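You operate a simulated robot arm through the tools that you are given. There is no shell and no other tool. Be economical: measure what you need, move in short steps, check, and stop when the job is done.

Carry out the task below with a simulated two-armed robot. There is one attempt and no reset: what you move stays moved.

Task
Pick up the red can from the ledge under the yellow cover with one hand, pass it to the other hand and put it on the top of the flat mudguard. Set down upright: red can.

It is judged by the outcome, as a careful person would: the job done as asked, and still so three seconds after it is handed in. It fails if anything else is knocked over, pushed out of place, dropped, spilled or broken. Lids that push on must go on centred and level and be pressed home; caps that screw on are set level and turned clockwise until they are tight.

Robot
Two 7-joint arms with two-finger parallel grippers on one trunk, on a base that drives. Base frame: it is fixed to the floor where the robot stands at the start and does not move with it; the origin is under the middle of the robot, x ahead of it, y to its left, z up; the surface under the hand at the start is at about z = 709. Readings come in mm, degrees, newtons and seconds.
The left shoulder is at the start at [70, 134, 1076], the right one opposite. With the tool pointing down near the work surface each hand reaches from about 100 to 640 mm from the robot's upright axis, wherever it stands, measured 20 degrees to its own side. Places, roughly: top of the flat mudguard [-1600, 1700, 1200]. Payload 1.57 kg a hand.
The TCP of each hand is the grasp point between the finger pads, 30 mm short of the fingertips. In the tool frame z runs along the fingers and y along their closing line. The gripper opens to 80 mm. The fingers are 17 mm wide and 12 mm thick; the gripper's body (40 by 82 mm) begins 80 mm behind the TCP.
Orientation is that of the tool frame in the base frame, as [roll, pitch, yaw] about the fixed x, y, z axes, in that order (R = Rz(yaw) Ry(pitch) Rx(roll)). With the fingers straight down and closing along the base's y, the tool's x points along the base's -x, its y along +y and its z along -z.

Tools
- The arms move only by the tool step_arm. It takes "left_rows", "right_rows" or both (then of equal length, played together; a hand with none holds still); each is a list that holds one entry, the list of rows, each a list of 7 numbers: the shift along the base's x, y, z in mm, then the turn, a rotation vector about the base's x, y, z in rad, then the closure, from 0 (fully open) to 1 (shut). In form: [[[x, y, z, rx, ry, rz, gripper], ...]]. A call has 1 to 12 rows; each row shifts and turns the commanded pose from where the row before left it. Rows are played at 5 a second. More than 50 mm and 8.6 degrees between two rows, or a gripper value outside its range, and nothing of the call is played. A pose out of reach is approached as far as the arm can. The call stops where the force on the tool passes 40 N (or 10 N more than at its start, if that is more) or the arm is blocked; 0.2 s more then pass. Each finger travels about 153 mm/s and halts on what it meets, pressing with about 42 N; the grip force reading is that of the motor and also rises with nothing between the fingers. The clock runs only during rows and for 0.2 s after the last one: add rows that do not move to give the fingers time. The reply holds the time, the measured pose of the TCP, the force on the tool along the base axes, the opening and the grip force, in the units named above and with some noise, with the torque about the TCP (base axes, N m) and any sound that the robot's microphone picked up.
- Cameras (640 x 400 px; columns grow to the right, rows downward): "scene" is now at [123.2, 28.8, 1286]; the picture's right is [0.35, -0.94, 0.00], its down [-0.69, -0.26, -0.67] and it looks along [0.63, 0.23, -0.74] (base axes); focal length 247 px, centre (320, 200). "left" rides on the left gripper at [72, 7, -122] in its tool frame; the picture's right is [-0.09, 1.00, 0.00], its down [-0.84, -0.08, -0.54] and it looks along [-0.54, -0.05, 0.84] (tool axes); focal length 238 px, centre (320, 200). "right" rides on the right gripper at [72, -7, -122] in its tool frame; the picture's right is [0.09, 1.00, 0.00], its down [-0.84, 0.08, -0.54] and it looks along [-0.54, 0.05, 0.84] (tool axes); focal length 238 px, centre (320, 200).
- snapshot(camera): a new picture of that camera. The clock stands still meanwhile.
- move_column(by): slides the trunk up (or, below 0, down) by that many mm; the arms and the scene camera ride with it, the base frame stays. It gives what a move gives, with no picture.
- roll_base(legs): drives the robot by 1 to 6 legs, each [ahead, left, turn to the left] in mm, mm and degrees, along the robot's own axes; the way and the turn of a leg run together, so that a leg with both is an arc; at most 1500 mm and 180 degrees a leg. The arms and the cameras ride along, it lands a little off, and it stops where it bumps. It gives what a move gives.
- pan_tilt(pan, tilt): turns the head with the scene camera to pan (to the left, within 86 degrees either way) and tilt (down, from -29 to 69), counted from straight ahead of the robot. It gives what a move gives.
- probe_pixels(camera, pixels): for up to 12 pixels [column, row] of the newest picture of that camera ("zoom" is the newest enlarged one), the place [x, y, z] in the base frame of the surface seen there, good to about 2 mm. The clock stands still meanwhile.
- enlarge(camera, box): a new picture of the part [left, top, right, bottom] of that camera's present view, enlarged. The clock stands still meanwhile.
- sign_off(): hands the job in; it is judged then, once.

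Keep the steps short. Do not move on a guess: measure, check each grasp and each placing, and mend mistakes. In all there are 80 turns and 62 pictures (those below and enlarged ones count). Leave the grippers open and the arms clear of the work at the hand-in unless told otherwise, and finish with a single line.

The tools are called by a JSON object that holds its "api" and its "payload". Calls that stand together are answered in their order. step_arm: Moves the arms, as the interface text tells. Its arguments: {"type":"object","properties":{"left_rows":{"type":"array","items":{"type":"array","items":{"type":"array","items":{"type":"number"}}}},"right_rows":{"type":"array","items":{"type":"array","items":{"type":"array","items":{"type":"number"}}}}},"required":[]} The other tools are called the same way: move_column (by) slides the trunk up or down; roll_base (legs) drives the base; pan_tilt (pan, tilt) turns the head that bears the scene camera; snapshot (camera) takes a picture; probe_pixels (camera, pixels) gives the place of the surface under pixels of a picture; enlarge (camera, box) takes an enlarged picture of a part of a camera's view; sign_off () hands the job in.

At the start:

```text
time_s: 0.0
left_eef_pos: [369.3, 285.1, 1014.4]
left_orientation: [-180.0, 0.0, -179.9]
left_force: [-0.4, 0.3, 1.3]
left_torque: [0.04, 0.01, -0.01]
left_gripper_width: 79.9
left_gripper_force: 0.0
right_eef_pos: [441.6, -79.9, 1039.2]
right_orientation: [180.0, 0.0, 180.0]
right_force: [0.3, 0.3, -0.7]
right_torque: [0.0, 0.01, 0.07]
right_gripper_width: 80.0
right_gripper_force: 0.0
trunk travel left (down, up): [-650.0, 290.0]
robot x, y, heading: [-1.4, 0.5, -0.1]
head pan, tilt: [20.3, 47.7]
```

scene: 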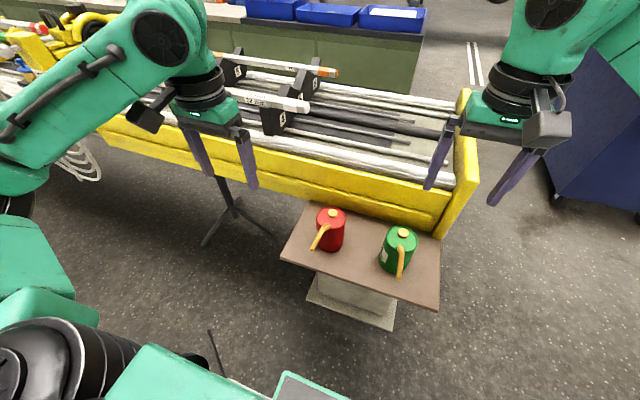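
right: 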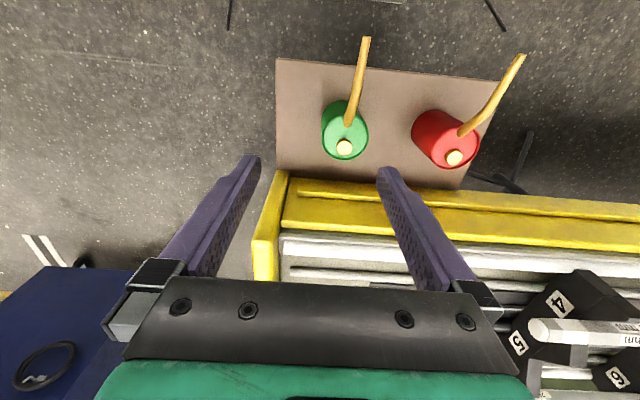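
left: 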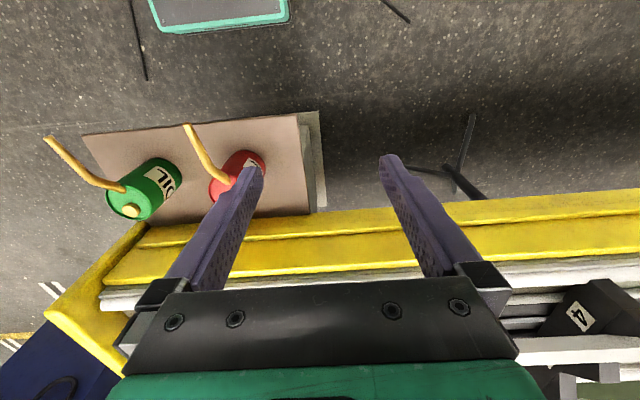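

I see the red can at about (330,230) and the green one at (398,250) in the scene picture. I will enlarge that part and measure them.

{"api": "enlarge", "payload": {"camera": "scene", "box": [260, 180, 460, 305]}}

{"api": "probe_pixels", "payload": {"camera": "scene", "pixels": [[332, 213], [330, 230], [314, 247], [323, 230], [400, 233], [398, 274], [350, 260], [310, 205], [285, 255], [437, 300], [438, 240], [400, 215]]}}

```text
3.20 times, centred on (360, 242) of scene
```

zoom: 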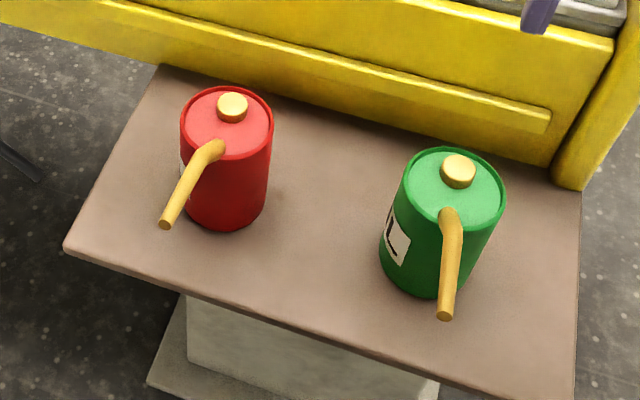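

```text
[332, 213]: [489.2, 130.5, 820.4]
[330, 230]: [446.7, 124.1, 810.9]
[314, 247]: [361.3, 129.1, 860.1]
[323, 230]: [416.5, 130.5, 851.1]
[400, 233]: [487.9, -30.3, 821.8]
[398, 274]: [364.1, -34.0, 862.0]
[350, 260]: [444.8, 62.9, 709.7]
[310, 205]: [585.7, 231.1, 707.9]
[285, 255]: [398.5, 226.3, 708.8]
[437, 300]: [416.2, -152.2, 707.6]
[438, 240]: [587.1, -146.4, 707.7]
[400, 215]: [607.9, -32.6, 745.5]
```

I probe the red can's rim and the spout in the enlarged picture.

{"api": "probe_pixels", "payload": {"camera": "zoom", "pixels": [[186, 128], [270, 128], [228, 91], [232, 104], [215, 130], [205, 150], [185, 185], [165, 222], [230, 225], [268, 150], [245, 140], [185, 205]]}}

{"api": "pan_tilt", "payload": {"pan": 80, "tilt": 5}}

{"api": "snapshot", "payload": {"camera": "scene"}}

```text
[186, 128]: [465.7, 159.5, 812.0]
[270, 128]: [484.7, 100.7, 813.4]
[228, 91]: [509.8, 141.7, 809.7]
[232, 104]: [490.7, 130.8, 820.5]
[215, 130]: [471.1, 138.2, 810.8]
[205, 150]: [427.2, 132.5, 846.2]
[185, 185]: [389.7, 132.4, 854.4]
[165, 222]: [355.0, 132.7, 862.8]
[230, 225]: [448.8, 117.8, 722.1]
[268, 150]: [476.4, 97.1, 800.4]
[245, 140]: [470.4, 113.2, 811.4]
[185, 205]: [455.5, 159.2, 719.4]
```

```text
time_s: 1.3
left_eef_pos: [369.6, 283.2, 1014.7]
left_orientation: [-180.0, 0.0, -180.0]
left_force: [-0.4, 0.7, 0.1]
left_torque: [-0.01, 0.0, 0.03]
left_gripper_width: 80.0
left_gripper_force: 0.1
right_eef_pos: [442.1, -79.7, 1039.6]
right_orientation: [-179.9, 0.0, -179.9]
right_force: [0.0, -1.3, -0.4]
right_torque: [-0.02, -0.03, -0.02]
right_gripper_width: 80.0
right_gripper_force: 0.0
trunk travel left (down, up): [-650.0, 290.0]
robot x, y, heading: [2.7, -2.3, 0.1]
head pan, tilt: [80.0, 5.0]
```

```text
57 pictures are left
```

scene: 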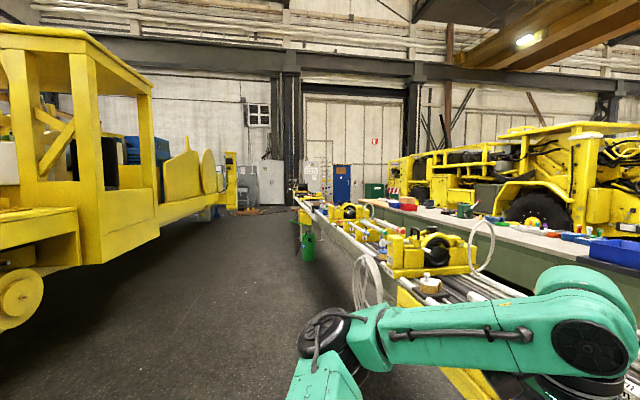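

The red can has its centre near (479,130), is about 63 mm across, stands on z≈709 with its rim at 811, and its spout points to -x. The left hand will go above it, fingers down and closing along y.

{"api": "step_arm", "payload": {"left_rows": [[[27.5, -38.2, 0, 0, 0, 0, 0], [27.5, -38.2, 0, 0, 0, 0, 0], [27.5, -38.2, 0, 0, 0, 0, 0], [27.3, -38.4, 0, 0, 0, 0, 0], [0, 0, -45, 0, 0, 0, 0], [0, 0, -45, 0, 0, 0, 0], [0, 0, 0, 0, 0, 0, 0]]]}}

{"api": "pan_tilt", "payload": {"pan": 15, "tilt": 50}}

{"api": "snapshot", "payload": {"camera": "scene"}}

{"api": "snapshot", "payload": {"camera": "left"}}

```text
time_s: 2.9
left_eef_pos: [478.3, 130.3, 925.1]
left_orientation: [-179.9, -0.1, 179.9]
left_force: [0.7, -0.1, -0.5]
left_torque: [-0.03, 0.04, -0.01]
left_gripper_width: 80.1
left_gripper_force: 0.1
right_eef_pos: [441.8, -80.4, 1039.0]
right_orientation: [-180.0, 0.0, 180.0]
right_force: [0.1, -0.4, -0.6]
right_torque: [0.0, -0.01, 0.0]
right_gripper_width: 80.2
right_gripper_force: 0.0
trunk travel left (down, up): [-650.0, 290.0]
robot x, y, heading: [0.4, -0.7, -0.2]
head pan, tilt: [80.0, 5.0]
```

```text
time_s: 4.2
left_eef_pos: [478.2, 130.5, 923.8]
left_orientation: [-179.9, -0.1, 180.0]
left_force: [0.2, -0.6, 0.0]
left_torque: [-0.04, 0.02, 0.03]
left_gripper_width: 80.1
left_gripper_force: 0.0
right_eef_pos: [441.7, -79.5, 1040.0]
right_orientation: [-180.0, 0.0, 179.9]
right_force: [-0.5, 0.5, -0.8]
right_torque: [-0.02, 0.04, -0.01]
right_gripper_width: 80.2
right_gripper_force: 0.0
trunk travel left (down, up): [-650.0, 290.0]
robot x, y, heading: [-1.6, -1.4, -0.1]
head pan, tilt: [15.0, 50.0]
```

```text
56 pictures are left
```

scene: 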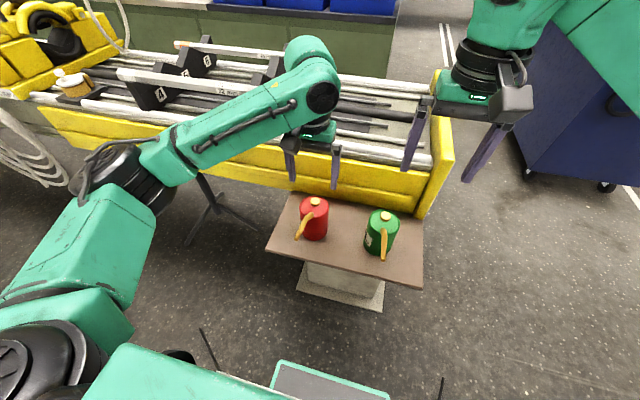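

```text
55 pictures are left
```

left: 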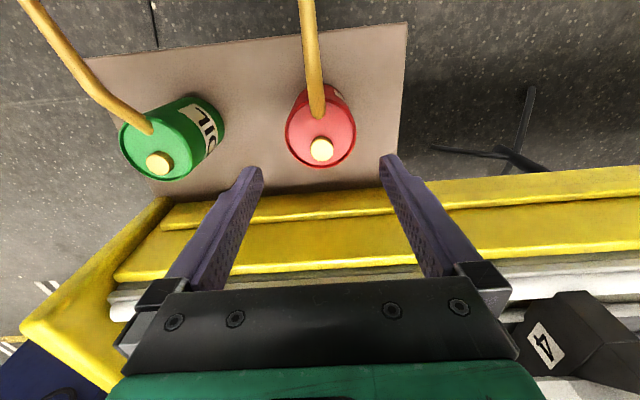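

The can appears between the fingers at about (320,128). I probe the rim from this view to fix its centre.

{"api": "probe_pixels", "payload": {"camera": "left", "pixels": [[289, 130], [353, 130], [320, 165], [322, 150], [318, 108], [306, 30], [330, 96]]}}

```text
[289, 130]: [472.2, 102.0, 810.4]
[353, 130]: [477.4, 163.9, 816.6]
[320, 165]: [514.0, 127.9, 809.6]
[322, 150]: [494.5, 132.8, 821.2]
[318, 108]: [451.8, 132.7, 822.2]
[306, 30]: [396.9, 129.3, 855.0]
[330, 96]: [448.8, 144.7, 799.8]
```

Centre is (481,132). I lower to z 797, opening kept, then close and wait.

{"api": "step_arm", "payload": {"left_rows": [[[2, 1.5, -40, 0, 0, 0, 0], [0, 0, -40, 0, 0, 0, 0], [0, 0, -25, 0, 0, 0, 0], [0, 0, -22, 0, 0, 0, 0], [0, 0, 0, 0, 0, 0, 0]]]}}

{"api": "snapshot", "payload": {"camera": "left"}}

```text
time_s: 5.5
left_eef_pos: [481.6, 135.7, 797.0]
left_orientation: [-179.9, 0.0, -179.9]
left_force: [-1.0, -0.7, 0.8]
left_torque: [-0.03, -0.01, 0.01]
left_gripper_width: 80.0
left_gripper_force: 0.1
right_eef_pos: [441.3, -80.9, 1038.0]
right_orientation: [179.9, -0.1, 180.0]
right_force: [-0.3, -0.4, 0.6]
right_torque: [0.01, 0.01, -0.02]
right_gripper_width: 80.0
right_gripper_force: 0.0
trunk travel left (down, up): [-650.0, 290.0]
robot x, y, heading: [-2.7, 1.2, -0.3]
head pan, tilt: [15.0, 50.0]
```

```text
54 pictures are left
```

left: 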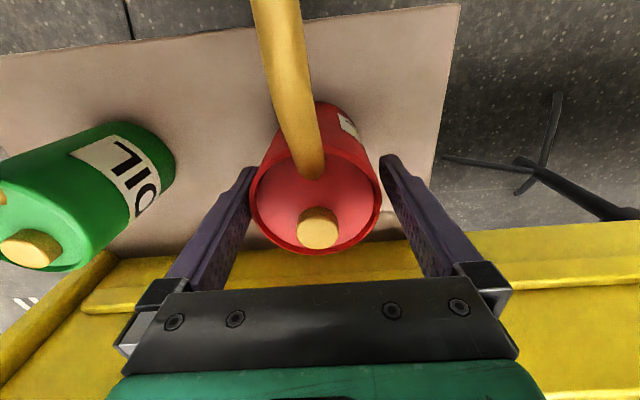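

The fingers straddle the can with a gap on both sides. I close.

{"api": "step_arm", "payload": {"left_rows": [[[0, 0, 0, 0, 0, 0, 0.3], [0, 0, 0, 0, 0, 0, 1], [0, 0, 0, 0, 0, 0, 1], [0, 0, 0, 0, 0, 0, 1]]]}}

{"api": "step_arm", "payload": {"left_rows": [[[0, 0, 10, 0, 0, 0, 1], [0, 0, 20, 0, 0, 0, 1], [0, 0, 0, 0, 0, 0, 1]]]}}

{"api": "snapshot", "payload": {"camera": "left"}}

```text
time_s: 6.5
left_eef_pos: [481.1, 134.5, 797.8]
left_orientation: [180.0, 0.0, 179.9]
left_force: [0.1, -0.6, -0.2]
left_torque: [-0.06, 0.0, -0.03]
left_gripper_width: 71.4
left_gripper_force: 41.7
right_eef_pos: [441.3, -79.3, 1040.2]
right_orientation: [180.0, -0.1, -180.0]
right_force: [-0.8, 0.1, -0.3]
right_torque: [0.01, -0.02, 0.02]
right_gripper_width: 80.1
right_gripper_force: 0.1
trunk travel left (down, up): [-650.0, 290.0]
robot x, y, heading: [2.0, -1.2, 0.1]
head pan, tilt: [15.0, 50.0]
```

```text
time_s: 7.2
left_eef_pos: [481.7, 135.6, 828.8]
left_orientation: [-180.0, 0.0, -180.0]
left_force: [-1.5, 0.1, -2.9]
left_torque: [-0.03, -0.03, 0.04]
left_gripper_width: 71.0
left_gripper_force: 42.0
right_eef_pos: [442.4, -79.4, 1038.4]
right_orientation: [180.0, 0.0, -179.9]
right_force: [-0.1, -0.2, -0.2]
right_torque: [0.0, 0.0, 0.01]
right_gripper_width: 80.1
right_gripper_force: 0.1
trunk travel left (down, up): [-650.0, 290.0]
robot x, y, heading: [-2.2, -1.3, -0.2]
head pan, tilt: [15.0, 50.0]
```

```text
53 pictures are left
```

left: 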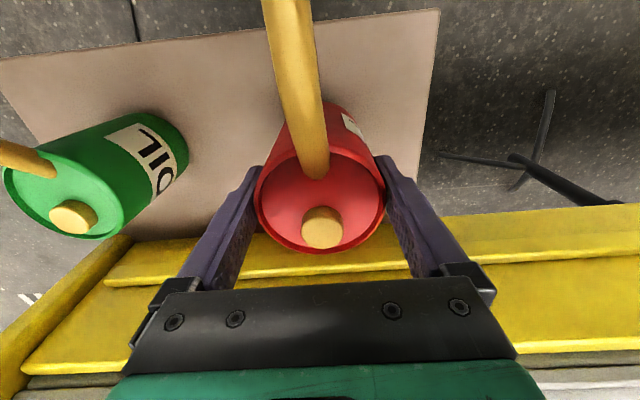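

The can is held (opening 71 mm) and off the ledge. I lift it to about z 1000, and in the same call the right hand turns -90° about z and draws aside to the right for the hand-over.

{"api": "step_arm", "payload": {"left_rows": [[[0, 0, 40, 0, 0, 0, 1], [0, 0, 40, 0, 0, 0, 1], [0, 0, 40, 0, 0, 0, 1], [-10, -10, 40, 0, 0, 0, 1], [-15, -10, 11, 0, 0, 0, 1], [-15, -10, 0, 0, 0, 0, 1], [0, 0, 0, 0, 0, 0, 1], [0, 0, 0, 0, 0, 0, 1], [0, 0, 0, 0, 0, 0, 1], [0, 0, 0, 0, 0, 0, 1], [0, 0, 0, 0, 0, 0, 1], [0, 0, 0, 0, 0, 0, 1]]], "right_rows": [[[0, -15, 0, 0, 0, -0.1428, 0], [0, -15, 0, 0, 0, -0.1428, 0], [0, -15, 0, 0, 0, -0.1428, 0], [0, -15, 0, 0, 0, -0.1428, 0], [0, -15, 0, 0, 0, -0.1428, 0], [0, -15, 0, 0, 0, -0.1428, 0], [0, -15, 0, 0, 0, -0.1428, 0], [0, -15, 0, 0, 0, -0.1428, 0], [0, 0, 0, 0, 0, -0.1428, 0], [0, 0, 0, 0, 0, -0.1428, 0], [0, 0, 0, 0, 0, -0.1428, 0], [0, 0, 0, 0, 0, 0, 0]]]}}

```text
time_s: 9.8
left_eef_pos: [441.6, 103.8, 998.4]
left_orientation: [180.0, 0.0, 180.0]
left_force: [0.2, 0.1, -2.2]
left_torque: [-0.02, 0.03, -0.03]
left_gripper_width: 71.2
left_gripper_force: 42.3
right_eef_pos: [442.8, -198.7, 1039.6]
right_orientation: [-179.9, 0.0, 89.9]
right_force: [0.6, -0.3, 0.1]
right_torque: [-0.02, -0.01, -0.03]
right_gripper_width: 79.9
right_gripper_force: 0.0
trunk travel left (down, up): [-650.0, 290.0]
robot x, y, heading: [1.8, -2.0, -0.1]
head pan, tilt: [15.0, 50.0]
```

Both there. Now the right hand tilts 75° about x, so its fingers point to +y and slightly down.

{"api": "step_arm", "payload": {"right_rows": [[[0, 0, -8, 0.1309, 0, 0, 0], [0, 0, -8, 0.1309, 0, 0, 0], [0, 0, -8, 0.1309, 0, 0, 0], [0, 0, -8, 0.1309, 0, 0, 0], [0, 0, -8, 0.1309, 0, 0, 0], [0, 0, -8, 0.1309, 0, 0, 0], [0, 0, -8, 0.1309, 0, 0, 0], [0, 0, -8, 0.1309, 0, 0, 0], [0, 0, -8, 0.1309, 0, 0, 0], [0, 0, -8, 0.1309, 0, 0, 0], [0, 0, 0, 0, 0, 0, 0]]]}}

{"api": "snapshot", "payload": {"camera": "scene"}}

{"api": "snapshot", "payload": {"camera": "right"}}

```text
time_s: 12.2
left_eef_pos: [441.9, 104.1, 997.5]
left_orientation: [-180.0, 0.1, 180.0]
left_force: [-0.1, 0.5, -2.8]
left_torque: [-0.01, -0.01, 0.02]
left_gripper_width: 71.2
left_gripper_force: 42.0
right_eef_pos: [442.9, -198.4, 959.1]
right_orientation: [179.8, -75.0, 90.1]
right_force: [0.3, 0.2, 0.2]
right_torque: [0.02, 0.04, 0.01]
right_gripper_width: 79.9
right_gripper_force: 0.1
trunk travel left (down, up): [-650.0, 290.0]
robot x, y, heading: [3.5, -2.1, -0.1]
head pan, tilt: [15.0, 50.0]
```

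```text
52 pictures are left
```

scene: 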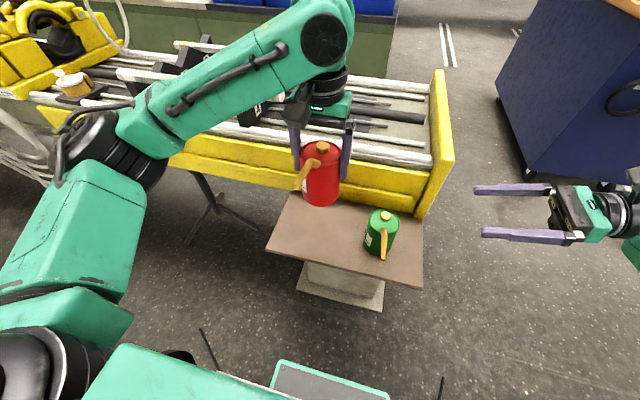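

```text
51 pictures are left
```

right: 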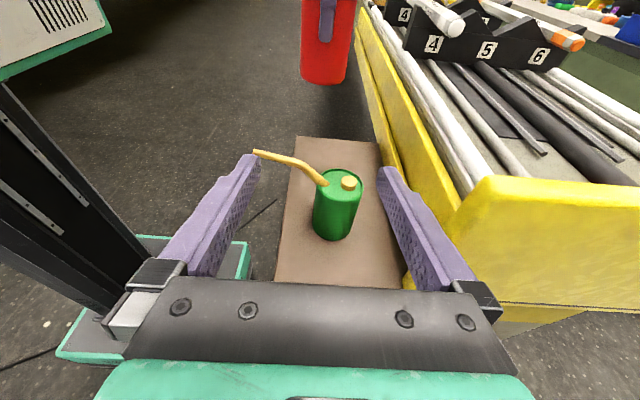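

I measure the held can from the right camera: bottom edge near (325,83), sides at (302,50) and (352,50).

{"api": "probe_pixels", "payload": {"camera": "right", "pixels": [[325, 80], [304, 60], [348, 60], [325, 60], [304, 30], [352, 30], [326, 30], [338, 60], [312, 60]]}}

{"api": "probe_pixels", "payload": {"camera": "scene", "pixels": [[322, 204], [308, 195], [337, 195], [322, 185], [322, 170]]}}

```text
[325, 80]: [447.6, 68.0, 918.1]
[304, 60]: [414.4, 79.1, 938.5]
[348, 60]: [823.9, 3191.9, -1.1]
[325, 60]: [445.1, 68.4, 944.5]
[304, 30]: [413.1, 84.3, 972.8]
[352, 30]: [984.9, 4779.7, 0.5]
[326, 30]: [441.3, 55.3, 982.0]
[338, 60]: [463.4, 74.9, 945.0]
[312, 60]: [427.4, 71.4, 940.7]
```

```text
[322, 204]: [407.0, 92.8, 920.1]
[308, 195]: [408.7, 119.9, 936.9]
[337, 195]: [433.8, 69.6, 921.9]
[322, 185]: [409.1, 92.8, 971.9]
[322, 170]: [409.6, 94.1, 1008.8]
```

The can's centre is at about (441.5,103.5), base at z≈910. The right hand goes to z 938 and up to y≈20 first, short of the can, and I check the alignment.

{"api": "step_arm", "payload": {"right_rows": [[[-1.5, 0, -21, 0, 0, 0, 0], [0, 45, 0, 0, 0, 0, 0], [0, 45, 0, 0, 0, 0, 0], [0, 45, 0, 0, 0, 0, 0], [0, 45, 0, 0, 0, 0, 0], [0, 34, 0, 0, 0, 0, 0], [0, 0, 0, 0, 0, 0, 0]]]}}

{"api": "snapshot", "payload": {"camera": "right"}}

{"api": "snapshot", "payload": {"camera": "scene"}}

```text
time_s: 13.8
left_eef_pos: [441.2, 103.2, 998.1]
left_orientation: [-180.0, 0.0, -179.9]
left_force: [-0.3, 0.3, -2.8]
left_torque: [0.05, 0.04, 0.0]
left_gripper_width: 71.1
left_gripper_force: 42.0
right_eef_pos: [439.9, 14.1, 936.8]
right_orientation: [179.9, -75.0, 90.2]
right_force: [-0.5, -0.2, 0.3]
right_torque: [-0.01, -0.02, -0.01]
right_gripper_width: 80.1
right_gripper_force: 0.1
trunk travel left (down, up): [-650.0, 290.0]
robot x, y, heading: [-1.8, -0.4, 0.0]
head pan, tilt: [15.0, 50.0]
```

```text
50 pictures are left
```

right: 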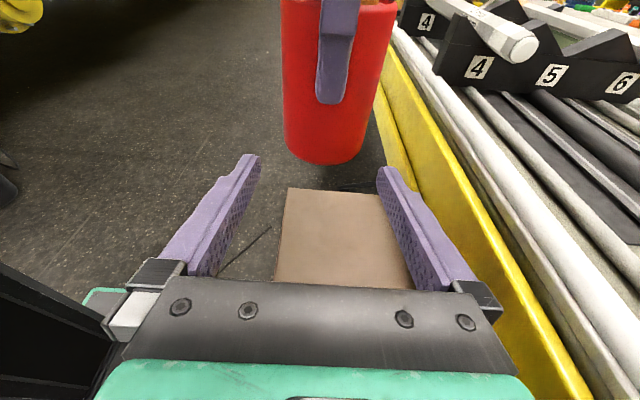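

```text
49 pictures are left
```

scene: 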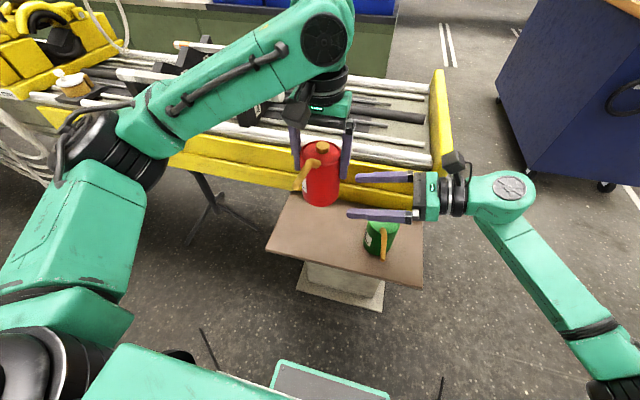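

Let me measure the can's sides relative to the fingertips.

{"api": "probe_pixels", "payload": {"camera": "right", "pixels": [[287, 125], [372, 125], [330, 155], [300, 140], [358, 140], [255, 160], [383, 172], [333, 60], [284, 80], [384, 80]]}}

```text
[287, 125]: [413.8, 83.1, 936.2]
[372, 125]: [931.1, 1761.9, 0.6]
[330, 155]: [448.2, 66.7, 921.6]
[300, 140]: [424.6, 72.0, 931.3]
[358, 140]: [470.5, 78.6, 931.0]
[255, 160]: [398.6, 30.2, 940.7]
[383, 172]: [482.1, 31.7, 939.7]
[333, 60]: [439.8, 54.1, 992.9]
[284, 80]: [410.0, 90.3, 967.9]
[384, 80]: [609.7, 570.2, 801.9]
```

Circle fit gives the can's centre at (443.5,102), radius 35; the hand is at x≈440. I shift +3.5 in x, then advance 88 mm.

{"api": "step_arm", "payload": {"right_rows": [[[3.5, 0, 0, 0, 0, 0, 0], [0, 22, 0, 0, 0, 0, 0], [0, 22, 0, 0, 0, 0, 0], [0, 22, 0, 0, 0, 0, 0], [0, 22, 0, 0, 0, 0, 0], [0, 0, 0, 0, 0, 0, 0]]]}}

{"api": "snapshot", "payload": {"camera": "right"}}

{"api": "enlarge", "payload": {"camera": "scene", "box": [240, 80, 480, 230]}}

```text
time_s: 15.2
left_eef_pos: [440.6, 103.4, 998.9]
left_orientation: [180.0, -0.1, -180.0]
left_force: [0.0, 0.1, -1.3]
left_torque: [-0.02, -0.01, -0.01]
left_gripper_width: 71.3
left_gripper_force: 42.0
right_eef_pos: [446.0, 100.9, 938.6]
right_orientation: [180.0, -75.0, 90.0]
right_force: [-0.5, -0.2, 0.1]
right_torque: [0.02, -0.01, -0.01]
right_gripper_width: 80.1
right_gripper_force: 0.0
trunk travel left (down, up): [-650.0, 290.0]
robot x, y, heading: [0.9, 0.8, 0.2]
head pan, tilt: [15.0, 50.0]
```

```text
48 pictures are left
```

right: 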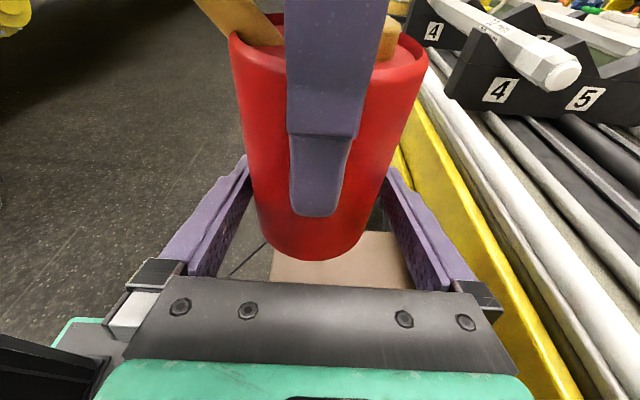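

```text
2.67 times, centred on (360, 155) of scene
```

zoom: 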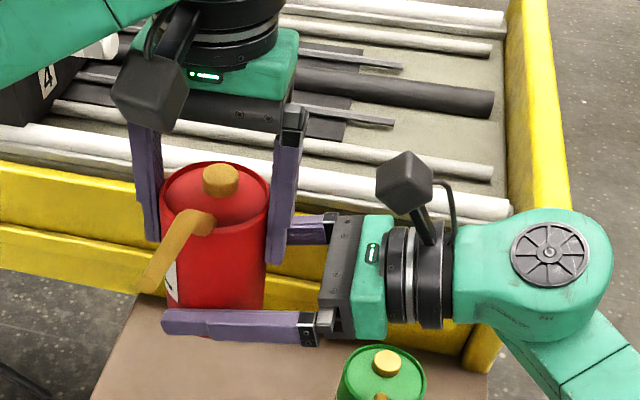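

The right fingers straddle the lower part of the can, below the left fingertips. I close the right hand while the left still holds.

{"api": "step_arm", "payload": {"right_rows": [[[0, 0, 0, 0, 0, 0, 0.3], [0, 0, 0, 0, 0, 0, 1], [0, 0, 0, 0, 0, 0, 1], [0, 0, 0, 0, 0, 0, 1]]]}}

```text
time_s: 16.2
left_eef_pos: [441.4, 104.0, 998.3]
left_orientation: [180.0, 0.2, -179.9]
left_force: [27.2, -0.9, -6.2]
left_torque: [0.31, -0.51, 0.06]
left_gripper_width: 71.3
left_gripper_force: 42.0
right_eef_pos: [443.9, 101.0, 937.5]
right_orientation: [179.7, -75.0, 90.7]
right_force: [-28.3, 1.1, 4.0]
right_torque: [-0.38, -1.21, 0.05]
right_gripper_width: 70.7
right_gripper_force: 42.1
trunk travel left (down, up): [-650.0, 290.0]
robot x, y, heading: [-0.2, 2.8, 0.2]
head pan, tilt: [15.0, 50.0]
```

The hands press against each other with 27 N along x; I move the right hand -2.5 mm in x to relieve it.

{"api": "step_arm", "payload": {"right_rows": [[[-1.2, 0, 0, 0, 0, 0, 1], [-1.2, 0, 0, 0, 0, 0, 1], [0, 0, 0, 0, 0, 0, 1]]]}}

```text
time_s: 17.1
left_eef_pos: [440.0, 104.1, 999.2]
left_orientation: [-180.0, 0.1, 179.9]
left_force: [15.8, 1.2, -5.7]
left_torque: [-0.29, -0.59, -0.33]
left_gripper_width: 71.2
left_gripper_force: 41.8
right_eef_pos: [443.7, 100.9, 936.7]
right_orientation: [-179.7, -74.8, 89.6]
right_force: [-15.9, -0.9, 2.5]
right_torque: [0.32, -0.43, 0.4]
right_gripper_width: 70.9
right_gripper_force: 42.3
trunk travel left (down, up): [-650.0, 290.0]
robot x, y, heading: [-0.7, 1.7, 0.2]
head pan, tilt: [15.0, 50.0]
```

{"api": "step_arm", "payload": {"right_rows": [[[-1.5, 0, 0, 0, 0, 0, 1], [-1, 0, 0, 0, 0, 0, 1], [0, 0, 0, 0, 0, 0, 1]]]}}

```text
time_s: 17.9
left_eef_pos: [439.5, 104.6, 997.7]
left_orientation: [179.8, -0.2, 179.8]
left_force: [-10.4, 3.2, 3.9]
left_torque: [-0.43, 0.53, -0.34]
left_gripper_width: 71.0
left_gripper_force: 41.5
right_eef_pos: [441.2, 101.4, 937.9]
right_orientation: [179.9, -74.9, 89.6]
right_force: [10.7, -2.8, -4.0]
right_torque: [0.59, 0.13, 0.34]
right_gripper_width: 70.7
right_gripper_force: 42.3
trunk travel left (down, up): [-650.0, 290.0]
robot x, y, heading: [0.0, 0.1, 0.0]
head pan, tilt: [15.0, 50.0]
```

Slightly overshot; +1 mm back, then the left hand opens.

{"api": "step_arm", "payload": {"right_rows": [[[1, 0, 0, 0, 0, 0, 1], [0, 0, 0, 0, 0, 0, 1], [0, 0, 0, 0, 0, 0, 1], [0, 0, 0, 0, 0, 0, 1], [0, 0, 0, 0, 0, 0, 1]]], "left_rows": [[[0, 0, 0, 0, 0, 0, 1], [0, 0, 0, 0, 0, 0, 1], [0, 0, 0, 0, 0, 0, 0], [0, 0, 0, 0, 0, 0, 0], [0, 0, 0, 0, 0, 0, 0]]]}}

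{"api": "snapshot", "payload": {"camera": "right"}}

{"api": "snapshot", "payload": {"camera": "left"}}

```text
time_s: 19.1
left_eef_pos: [441.3, 104.6, 997.6]
left_orientation: [-180.0, 0.0, -179.9]
left_force: [-0.5, 0.8, 0.5]
left_torque: [-0.02, -0.07, -0.02]
left_gripper_width: 80.2
left_gripper_force: 0.0
right_eef_pos: [441.1, 101.2, 937.2]
right_orientation: [-180.0, -75.0, 90.1]
right_force: [0.0, -0.5, -0.1]
right_torque: [0.01, 0.0, 0.0]
right_gripper_width: 70.9
right_gripper_force: 41.6
trunk travel left (down, up): [-650.0, 290.0]
robot x, y, heading: [-2.3, -1.7, -0.2]
head pan, tilt: [15.0, 50.0]
```

```text
46 pictures are left
```

right: 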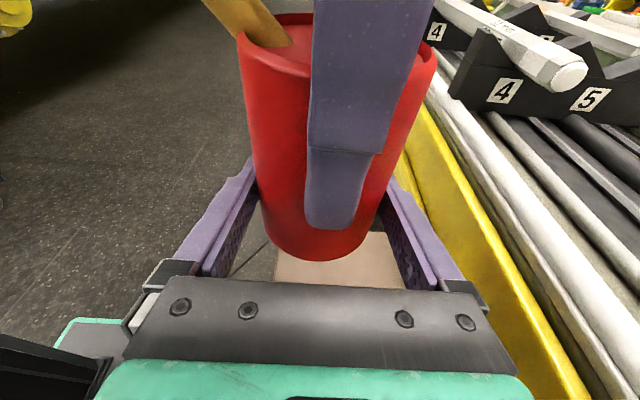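

```text
45 pictures are left
```

left: 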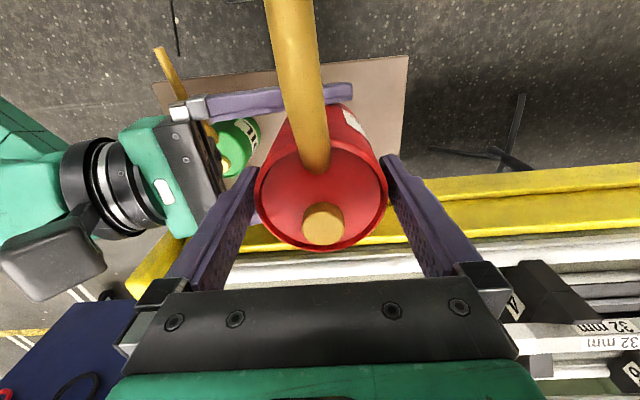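

The left is open and the can is held by the right. The left hand rises straight up, 120 mm, then draws away to the left.

{"api": "step_arm", "payload": {"left_rows": [[[0, 0, 30, 0, 0, 0, 0], [0, 0, 30, 0, 0, 0, 0], [0, 0, 40, 0, 0, 0, 0], [0, 0, 40, 0, 0, 0, 0], [-10, 45, 0, 0, 0, 0, 0], [-10, 45, 0, 0, 0, 0, 0], [-10, 45, 0, 0, 0, 0, 0], [-20, 40, 0, 0, 0, 0, 0], [0, 0, 0, 0, 0, 0, 0]]]}}

{"api": "snapshot", "payload": {"camera": "scene"}}

```text
time_s: 21.1
left_eef_pos: [389.7, 276.3, 1138.8]
left_orientation: [179.9, -0.1, 179.9]
left_force: [0.4, -0.5, -0.1]
left_torque: [0.02, 0.05, -0.02]
left_gripper_width: 80.1
left_gripper_force: 0.1
right_eef_pos: [441.5, 101.6, 938.1]
right_orientation: [-179.8, -74.9, 89.9]
right_force: [-0.5, 0.0, -0.3]
right_torque: [-0.01, 0.0, 0.03]
right_gripper_width: 70.8
right_gripper_force: 42.0
trunk travel left (down, up): [-650.0, 290.0]
robot x, y, heading: [0.5, -2.1, -0.1]
head pan, tilt: [15.0, 50.0]
```

```text
44 pictures are left
```

scene: 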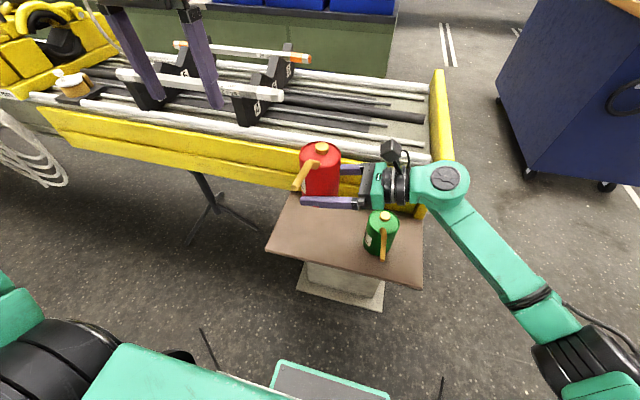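

The can is held well. I raise the trunk 290 mm so everything is above the surroundings, then look left toward the vehicle.

{"api": "move_column", "payload": {"by": 288}}

{"api": "pan_tilt", "payload": {"pan": 86, "tilt": 20}}

{"api": "snapshot", "payload": {"camera": "scene"}}

```text
time_s: 23.9
left_eef_pos: [388.8, 277.5, 1425.1]
left_orientation: [180.0, 0.0, 179.9]
left_force: [0.5, 0.2, 0.4]
left_torque: [0.01, 0.0, 0.0]
left_gripper_width: 80.0
left_gripper_force: 0.1
right_eef_pos: [440.6, 102.5, 1225.5]
right_orientation: [180.0, -74.9, 90.0]
right_force: [0.1, 0.3, -2.7]
right_torque: [0.02, -0.01, -0.01]
right_gripper_width: 70.8
right_gripper_force: 42.1
trunk travel left (down, up): [-938.0, 2.0]
robot x, y, heading: [3.1, -1.0, -0.3]
head pan, tilt: [15.0, 50.0]
```

```text
time_s: 25.4
left_eef_pos: [389.5, 277.1, 1425.5]
left_orientation: [180.0, 0.0, 180.0]
left_force: [0.5, -0.8, 0.2]
left_torque: [0.0, 0.0, -0.02]
left_gripper_width: 79.9
left_gripper_force: 0.0
right_eef_pos: [440.6, 100.7, 1226.3]
right_orientation: [-179.9, -75.1, 90.0]
right_force: [0.6, 0.3, -2.0]
right_torque: [0.0, -0.02, 0.01]
right_gripper_width: 70.9
right_gripper_force: 41.4
trunk travel left (down, up): [-938.0, 2.0]
robot x, y, heading: [-1.5, -1.2, 0.0]
head pan, tilt: [85.9, 20.0]
```

```text
43 pictures are left
```

scene: 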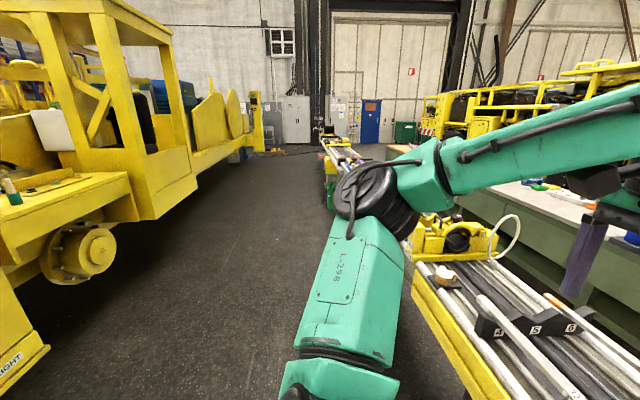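

The flat yellow shelf above the wheel hub, near (60,185), may be the mudguard. I probe it and the vehicle's edge.

{"api": "probe_pixels", "payload": {"camera": "scene", "pixels": [[110, 192], [60, 185], [30, 200], [130, 178], [70, 210], [10, 187], [60, 140], [150, 240], [20, 350], [95, 250], [5, 215], [250, 380]]}}

{"api": "enlarge", "payload": {"camera": "scene", "box": [0, 80, 260, 242]}}

```text
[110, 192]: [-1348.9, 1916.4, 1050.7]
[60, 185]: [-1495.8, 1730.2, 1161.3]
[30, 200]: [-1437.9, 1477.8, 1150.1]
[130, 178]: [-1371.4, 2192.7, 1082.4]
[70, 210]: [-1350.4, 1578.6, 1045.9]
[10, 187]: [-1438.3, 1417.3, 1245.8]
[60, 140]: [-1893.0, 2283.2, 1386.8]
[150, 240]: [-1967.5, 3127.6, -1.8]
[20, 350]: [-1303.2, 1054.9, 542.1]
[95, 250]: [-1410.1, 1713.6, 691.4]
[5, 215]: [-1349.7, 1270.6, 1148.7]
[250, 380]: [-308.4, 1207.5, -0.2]
```

```text
2.46 times, centred on (130, 161) of scene
```

zoom: 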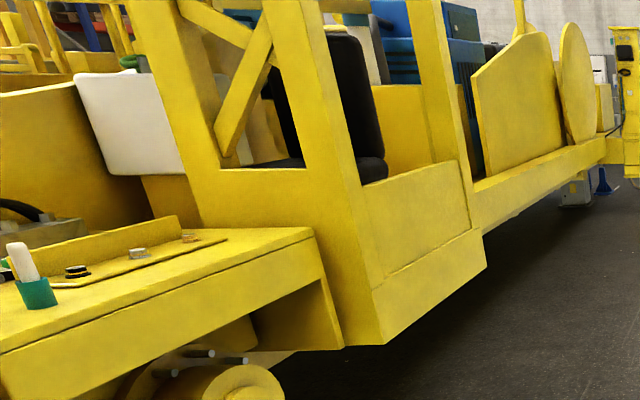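

The mudguard seems to be the shelf at z≈1150, its edge at x≈-1350. The floor to the left is clear. First I draw the can in closer to the robot, then drive left and slightly back.

{"api": "step_arm", "payload": {"right_rows": [[[-30, -10, 0, 0, 0, 0, 1], [-30, -10, 0, 0, 0, 0, 1], [-30, -10, 0, 0, 0, 0, 1], [0, 0, 0, 0, 0, 0, 1]]], "left_rows": [[[-30, 10, 0, 0, 0, 0, 0], [-30, 10, 0, 0, 0, 0, 0], [-30, 10, 0, 0, 0, 0, 0], [0, 0, 0, 0, 0, 0, 0]]]}}

{"api": "roll_base", "payload": {"legs": [[-250, 600, 0]]}}

```text
time_s: 26.4
left_eef_pos: [331.4, 281.8, 1409.8]
left_orientation: [180.0, 0.0, -180.0]
left_force: [0.1, -0.5, -0.3]
left_torque: [0.03, -0.01, -0.01]
left_gripper_width: 80.1
left_gripper_force: 0.0
left hand out of reach, approached as far as the arm can: row 2, 3
right_eef_pos: [351.7, 69.5, 1228.0]
right_orientation: [180.0, -74.8, 90.0]
right_force: [0.3, -0.8, -3.5]
right_torque: [0.0, 0.01, 0.01]
right_gripper_width: 70.8
right_gripper_force: 41.8
trunk travel left (down, up): [-938.0, 2.0]
robot x, y, heading: [-1.7, -3.3, 0.1]
head pan, tilt: [85.9, 20.0]
```

```text
time_s: 30.0
left_eef_pos: [83.9, 877.7, 1409.1]
left_orientation: [180.0, 0.0, 180.0]
left_force: [-0.1, -0.4, 0.2]
left_torque: [-0.04, 0.03, 0.02]
left_gripper_width: 79.9
left_gripper_force: 0.0
right_eef_pos: [105.6, 666.5, 1226.8]
right_orientation: [-179.9, -75.0, 90.0]
right_force: [0.0, -0.2, -2.9]
right_torque: [0.01, -0.04, 0.01]
right_gripper_width: 71.1
right_gripper_force: 41.6
trunk travel left (down, up): [-938.0, 2.0]
robot x, y, heading: [-248.7, 598.4, 0.2]
head pan, tilt: [85.9, 20.0]
```

Now I turn 90° left in place and look half left toward the vehicle.

{"api": "roll_base", "payload": {"legs": [[0, 0, 90]]}}

{"api": "pan_tilt", "payload": {"pan": 70, "tilt": 25}}

{"api": "snapshot", "payload": {"camera": "scene"}}

```text
time_s: 34.3
left_eef_pos: [-540.0, 918.4, 1409.3]
left_orientation: [-180.0, -0.1, -88.2]
left_force: [0.8, 0.4, -0.2]
left_torque: [-0.01, -0.04, -0.01]
left_gripper_width: 79.7
left_gripper_force: 0.0
right_eef_pos: [-328.0, 945.7, 1227.2]
right_orientation: [180.0, -75.0, -178.3]
right_force: [0.7, 0.1, -2.5]
right_torque: [-0.05, 0.04, 0.02]
right_gripper_width: 71.0
right_gripper_force: 42.1
trunk travel left (down, up): [-938.0, 2.0]
robot x, y, heading: [-252.7, 596.5, 92.0]
head pan, tilt: [85.9, 20.0]
```

```text
time_s: 35.1
left_eef_pos: [-539.8, 918.6, 1408.7]
left_orientation: [179.9, 0.0, -88.2]
left_force: [0.2, 0.7, -0.6]
left_torque: [-0.01, -0.02, -0.02]
left_gripper_width: 80.4
left_gripper_force: 0.0
right_eef_pos: [-328.6, 946.9, 1227.6]
right_orientation: [180.0, -75.0, -178.2]
right_force: [0.0, 0.0, -2.5]
right_torque: [0.02, 0.01, 0.01]
right_gripper_width: 70.8
right_gripper_force: 42.1
trunk travel left (down, up): [-938.0, 2.0]
robot x, y, heading: [-247.2, 598.5, 91.9]
head pan, tilt: [70.0, 25.0]
```

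```text
41 pictures are left
```

scene: 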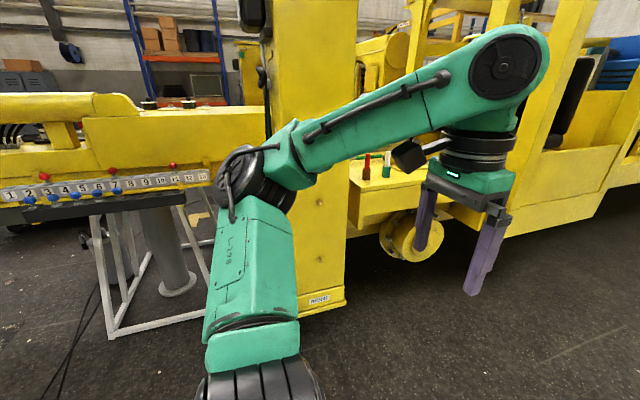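

The aisle is clear. I drive 1050 ahead (along +y), then turn 88° left to face the vehicle, and look.

{"api": "roll_base", "payload": {"legs": [[1050, 0, 0], [0, 0, 88]]}}

{"api": "pan_tilt", "payload": {"pan": 0, "tilt": 25}}

{"api": "snapshot", "payload": {"camera": "scene"}}

```text
time_s: 44.4
left_eef_pos: [-609.6, 1422.0, 1408.2]
left_orientation: [-180.0, 0.0, -1.9]
left_force: [-0.2, 0.2, 0.3]
left_torque: [-0.02, 0.0, 0.01]
left_gripper_width: 80.1
left_gripper_force: 0.1
right_eef_pos: [-622.1, 1634.0, 1228.2]
right_orientation: [-180.0, -75.1, -91.9]
right_force: [-0.4, 0.4, -3.0]
right_torque: [0.02, 0.02, -0.01]
right_gripper_width: 70.7
right_gripper_force: 42.7
trunk travel left (down, up): [-938.0, 2.0]
robot x, y, heading: [-268.9, 1690.6, 178.0]
head pan, tilt: [70.0, 25.0]
```

```text
time_s: 45.8
left_eef_pos: [-609.1, 1421.1, 1408.0]
left_orientation: [179.9, 0.0, -2.0]
left_force: [-0.9, 0.3, -0.9]
left_torque: [0.02, 0.01, 0.02]
left_gripper_width: 80.2
left_gripper_force: 0.0
right_eef_pos: [-622.7, 1633.5, 1226.7]
right_orientation: [180.0, -74.9, -91.8]
right_force: [0.2, -0.4, -2.6]
right_torque: [0.02, 0.02, 0.03]
right_gripper_width: 70.8
right_gripper_force: 42.1
trunk travel left (down, up): [-938.0, 2.0]
robot x, y, heading: [-268.2, 1691.2, 178.4]
head pan, tilt: [0.0, 25.0]
```

```text
40 pictures are left
```

scene: 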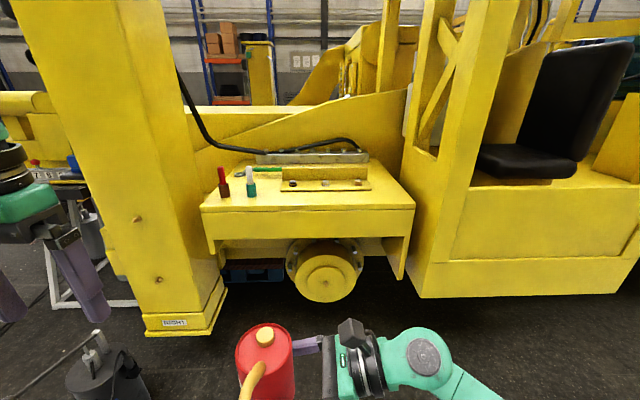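

I can see the mudguard's top with a dark-red and a green item near (225-250,183) and a plate with bolts; free surface lies in front at about (340,198). I enlarge and probe.

{"api": "enlarge", "payload": {"camera": "scene", "box": [190, 130, 430, 280]}}

{"api": "probe_pixels", "payload": {"camera": "scene", "pixels": [[205, 207], [412, 203], [340, 199], [300, 205], [260, 205], [380, 195], [395, 180], [360, 190], [320, 195], [340, 207], [250, 195], [225, 198]]}}

```text
2.67 times, centred on (310, 205) of scene
```

zoom: 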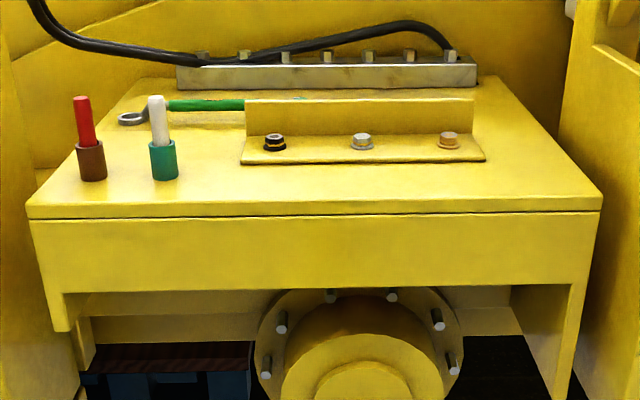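

```text
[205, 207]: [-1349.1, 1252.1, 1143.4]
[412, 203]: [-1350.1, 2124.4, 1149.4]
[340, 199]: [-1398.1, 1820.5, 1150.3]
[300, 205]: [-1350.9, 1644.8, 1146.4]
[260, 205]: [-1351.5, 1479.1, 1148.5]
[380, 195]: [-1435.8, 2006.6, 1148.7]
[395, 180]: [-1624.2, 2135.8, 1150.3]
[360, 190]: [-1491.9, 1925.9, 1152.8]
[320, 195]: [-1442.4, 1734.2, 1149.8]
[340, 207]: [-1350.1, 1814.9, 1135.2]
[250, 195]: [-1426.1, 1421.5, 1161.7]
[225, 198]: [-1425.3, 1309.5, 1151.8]
```

The top is level at z≈1150. I probe the plate's front edge, the hub, the pillar and the cabin faces before driving closer.

{"api": "probe_pixels", "payload": {"camera": "zoom", "pixels": [[242, 163], [400, 161], [485, 158], [165, 179], [90, 180], [370, 385], [350, 185], [350, 195], [300, 180], [625, 200], [20, 250]]}}

{"api": "probe_pixels", "payload": {"camera": "scene", "pixels": [[180, 330], [215, 280], [420, 295], [420, 250], [327, 298], [250, 170], [60, 270], [100, 370], [110, 385]]}}

```text
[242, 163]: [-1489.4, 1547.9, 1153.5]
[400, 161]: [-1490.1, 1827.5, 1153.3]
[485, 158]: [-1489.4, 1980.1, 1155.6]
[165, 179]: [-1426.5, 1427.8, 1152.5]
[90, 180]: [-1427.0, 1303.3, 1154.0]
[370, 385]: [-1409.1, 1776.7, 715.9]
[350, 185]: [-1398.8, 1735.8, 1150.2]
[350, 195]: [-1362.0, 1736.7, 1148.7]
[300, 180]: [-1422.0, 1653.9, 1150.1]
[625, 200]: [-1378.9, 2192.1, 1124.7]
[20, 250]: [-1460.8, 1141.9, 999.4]
```

```text
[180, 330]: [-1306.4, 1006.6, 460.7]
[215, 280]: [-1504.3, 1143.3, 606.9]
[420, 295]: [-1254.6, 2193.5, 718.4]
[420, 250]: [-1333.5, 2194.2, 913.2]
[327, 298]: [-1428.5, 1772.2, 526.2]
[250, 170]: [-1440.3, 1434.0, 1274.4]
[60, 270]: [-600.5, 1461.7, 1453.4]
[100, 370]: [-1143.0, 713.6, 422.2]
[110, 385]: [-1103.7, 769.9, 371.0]
```

Free strip in front of the plate runs x -1350 to -1489. I'll set the can at about (-1422,1640). I drive 640 ahead with a small turn to square up; the can (base z≈1200) stays short of the mudguard's edge.

{"api": "roll_base", "payload": {"legs": [[400, 0, 1.8], [240, 0, 0]]}}

{"api": "pan_tilt", "payload": {"pan": 0, "tilt": 45}}

{"api": "snapshot", "payload": {"camera": "scene"}}

{"api": "snapshot", "payload": {"camera": "right"}}

```text
time_s: 49.7
left_eef_pos: [-1238.4, 1425.1, 1409.7]
left_orientation: [-179.9, 0.1, -0.7]
left_force: [0.3, 0.4, -0.2]
left_torque: [0.01, 0.03, 0.02]
left_gripper_width: 80.3
left_gripper_force: 0.0
right_eef_pos: [-1256.1, 1637.4, 1228.2]
right_orientation: [179.2, -74.8, -89.8]
right_force: [0.4, -0.2, -2.1]
right_torque: [0.03, 0.01, -0.02]
right_gripper_width: 70.9
right_gripper_force: 42.1
trunk travel left (down, up): [-938.0, 2.0]
robot x, y, heading: [-909.6, 1703.6, 179.4]
head pan, tilt: [0.0, 25.0]
```

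```text
time_s: 50.5
left_eef_pos: [-1244.4, 1424.3, 1408.9]
left_orientation: [179.9, 0.0, -0.7]
left_force: [0.0, 0.8, 0.6]
left_torque: [0.03, 0.01, 0.0]
left_gripper_width: 79.9
left_gripper_force: 0.1
right_eef_pos: [-1261.9, 1636.3, 1226.1]
right_orientation: [-179.8, -74.9, -90.9]
right_force: [-0.1, -0.5, -3.1]
right_torque: [-0.03, -0.04, 0.02]
right_gripper_width: 70.8
right_gripper_force: 41.6
trunk travel left (down, up): [-938.0, 2.0]
robot x, y, heading: [-909.4, 1704.1, 179.4]
head pan, tilt: [0.0, 45.0]
```

```text
38 pictures are left
```

scene: 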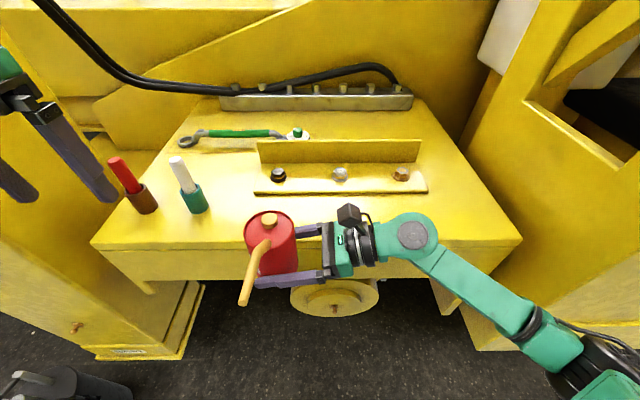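

```text
37 pictures are left
```

right: 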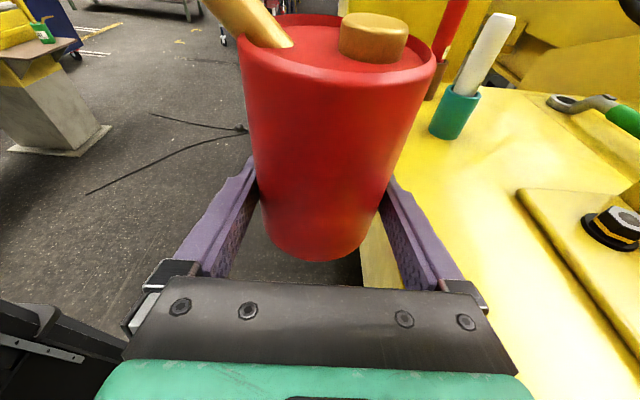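

The can is just in front of the mudguard, its base about 48 mm above the top. I move it 160 mm along -x at this height.

{"api": "step_arm", "payload": {"right_rows": [[[-40, 0, 0, 0, 0, 0, 1], [-40, 0, 0, 0, 0, 0, 1], [-40, 0, 0, 0, 0, 0, 1], [-40, 2, 0, 0, 0, 0, 1], [0, 0, 0, 0, 0, 0, 1], [0, 0, 0, 0, 0, 0, 1]]]}}

{"api": "enlarge", "payload": {"camera": "scene", "box": [140, 130, 460, 330]}}

{"api": "snapshot", "payload": {"camera": "right"}}

```text
time_s: 51.9
left_eef_pos: [-1243.1, 1425.8, 1408.4]
left_orientation: [-180.0, 0.2, -0.7]
left_force: [0.5, 0.4, 0.1]
left_torque: [0.02, -0.01, 0.04]
left_gripper_width: 80.0
left_gripper_force: 0.0
right_eef_pos: [-1422.1, 1638.3, 1227.9]
right_orientation: [179.9, -75.0, -90.4]
right_force: [-0.5, 0.7, -2.4]
right_torque: [-0.02, -0.01, 0.0]
right_gripper_width: 70.6
right_gripper_force: 42.4
trunk travel left (down, up): [-938.0, 2.0]
robot x, y, heading: [-911.8, 1701.7, 179.5]
head pan, tilt: [0.0, 45.0]
```

```text
2.00 times, centred on (300, 230) of scene
```

zoom: 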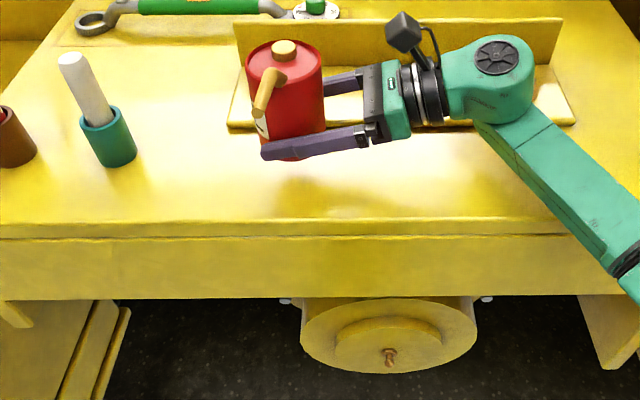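

```text
35 pictures are left
```

right: 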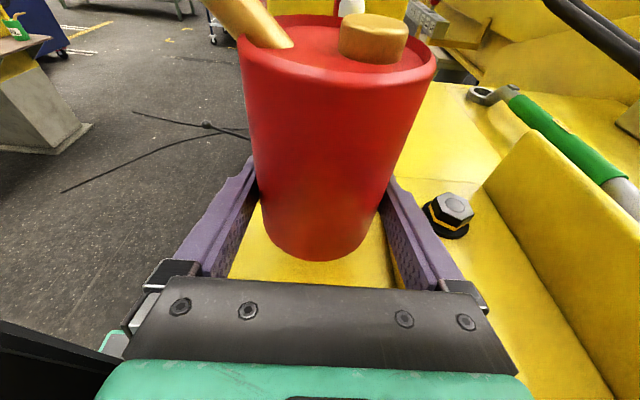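

The can is over the free strip. I check its level: rim points and body edges.

{"api": "probe_pixels", "payload": {"camera": "zoom", "pixels": [[252, 68], [316, 66], [284, 44], [300, 78], [300, 130], [318, 125], [280, 90], [284, 48], [290, 158], [262, 135]]}}

{"api": "probe_pixels", "payload": {"camera": "right", "pixels": [[320, 255], [290, 245], [350, 245], [260, 55], [400, 75], [330, 70], [330, 150], [320, 235], [250, 270], [370, 268]]}}

```text
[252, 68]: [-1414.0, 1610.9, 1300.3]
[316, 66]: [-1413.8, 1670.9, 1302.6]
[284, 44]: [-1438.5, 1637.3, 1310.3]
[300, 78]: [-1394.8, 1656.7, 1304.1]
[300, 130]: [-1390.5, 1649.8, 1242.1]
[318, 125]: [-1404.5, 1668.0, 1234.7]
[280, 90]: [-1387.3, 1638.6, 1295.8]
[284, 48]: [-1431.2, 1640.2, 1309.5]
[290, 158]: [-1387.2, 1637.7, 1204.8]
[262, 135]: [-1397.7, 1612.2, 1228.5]
```

```text
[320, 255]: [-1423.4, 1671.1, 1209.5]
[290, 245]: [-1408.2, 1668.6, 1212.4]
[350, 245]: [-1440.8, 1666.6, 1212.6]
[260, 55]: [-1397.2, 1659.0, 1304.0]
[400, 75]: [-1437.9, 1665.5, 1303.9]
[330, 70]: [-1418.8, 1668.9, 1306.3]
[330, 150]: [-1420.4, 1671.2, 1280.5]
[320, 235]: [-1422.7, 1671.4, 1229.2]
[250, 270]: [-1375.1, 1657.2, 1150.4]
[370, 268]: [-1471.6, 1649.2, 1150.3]
```

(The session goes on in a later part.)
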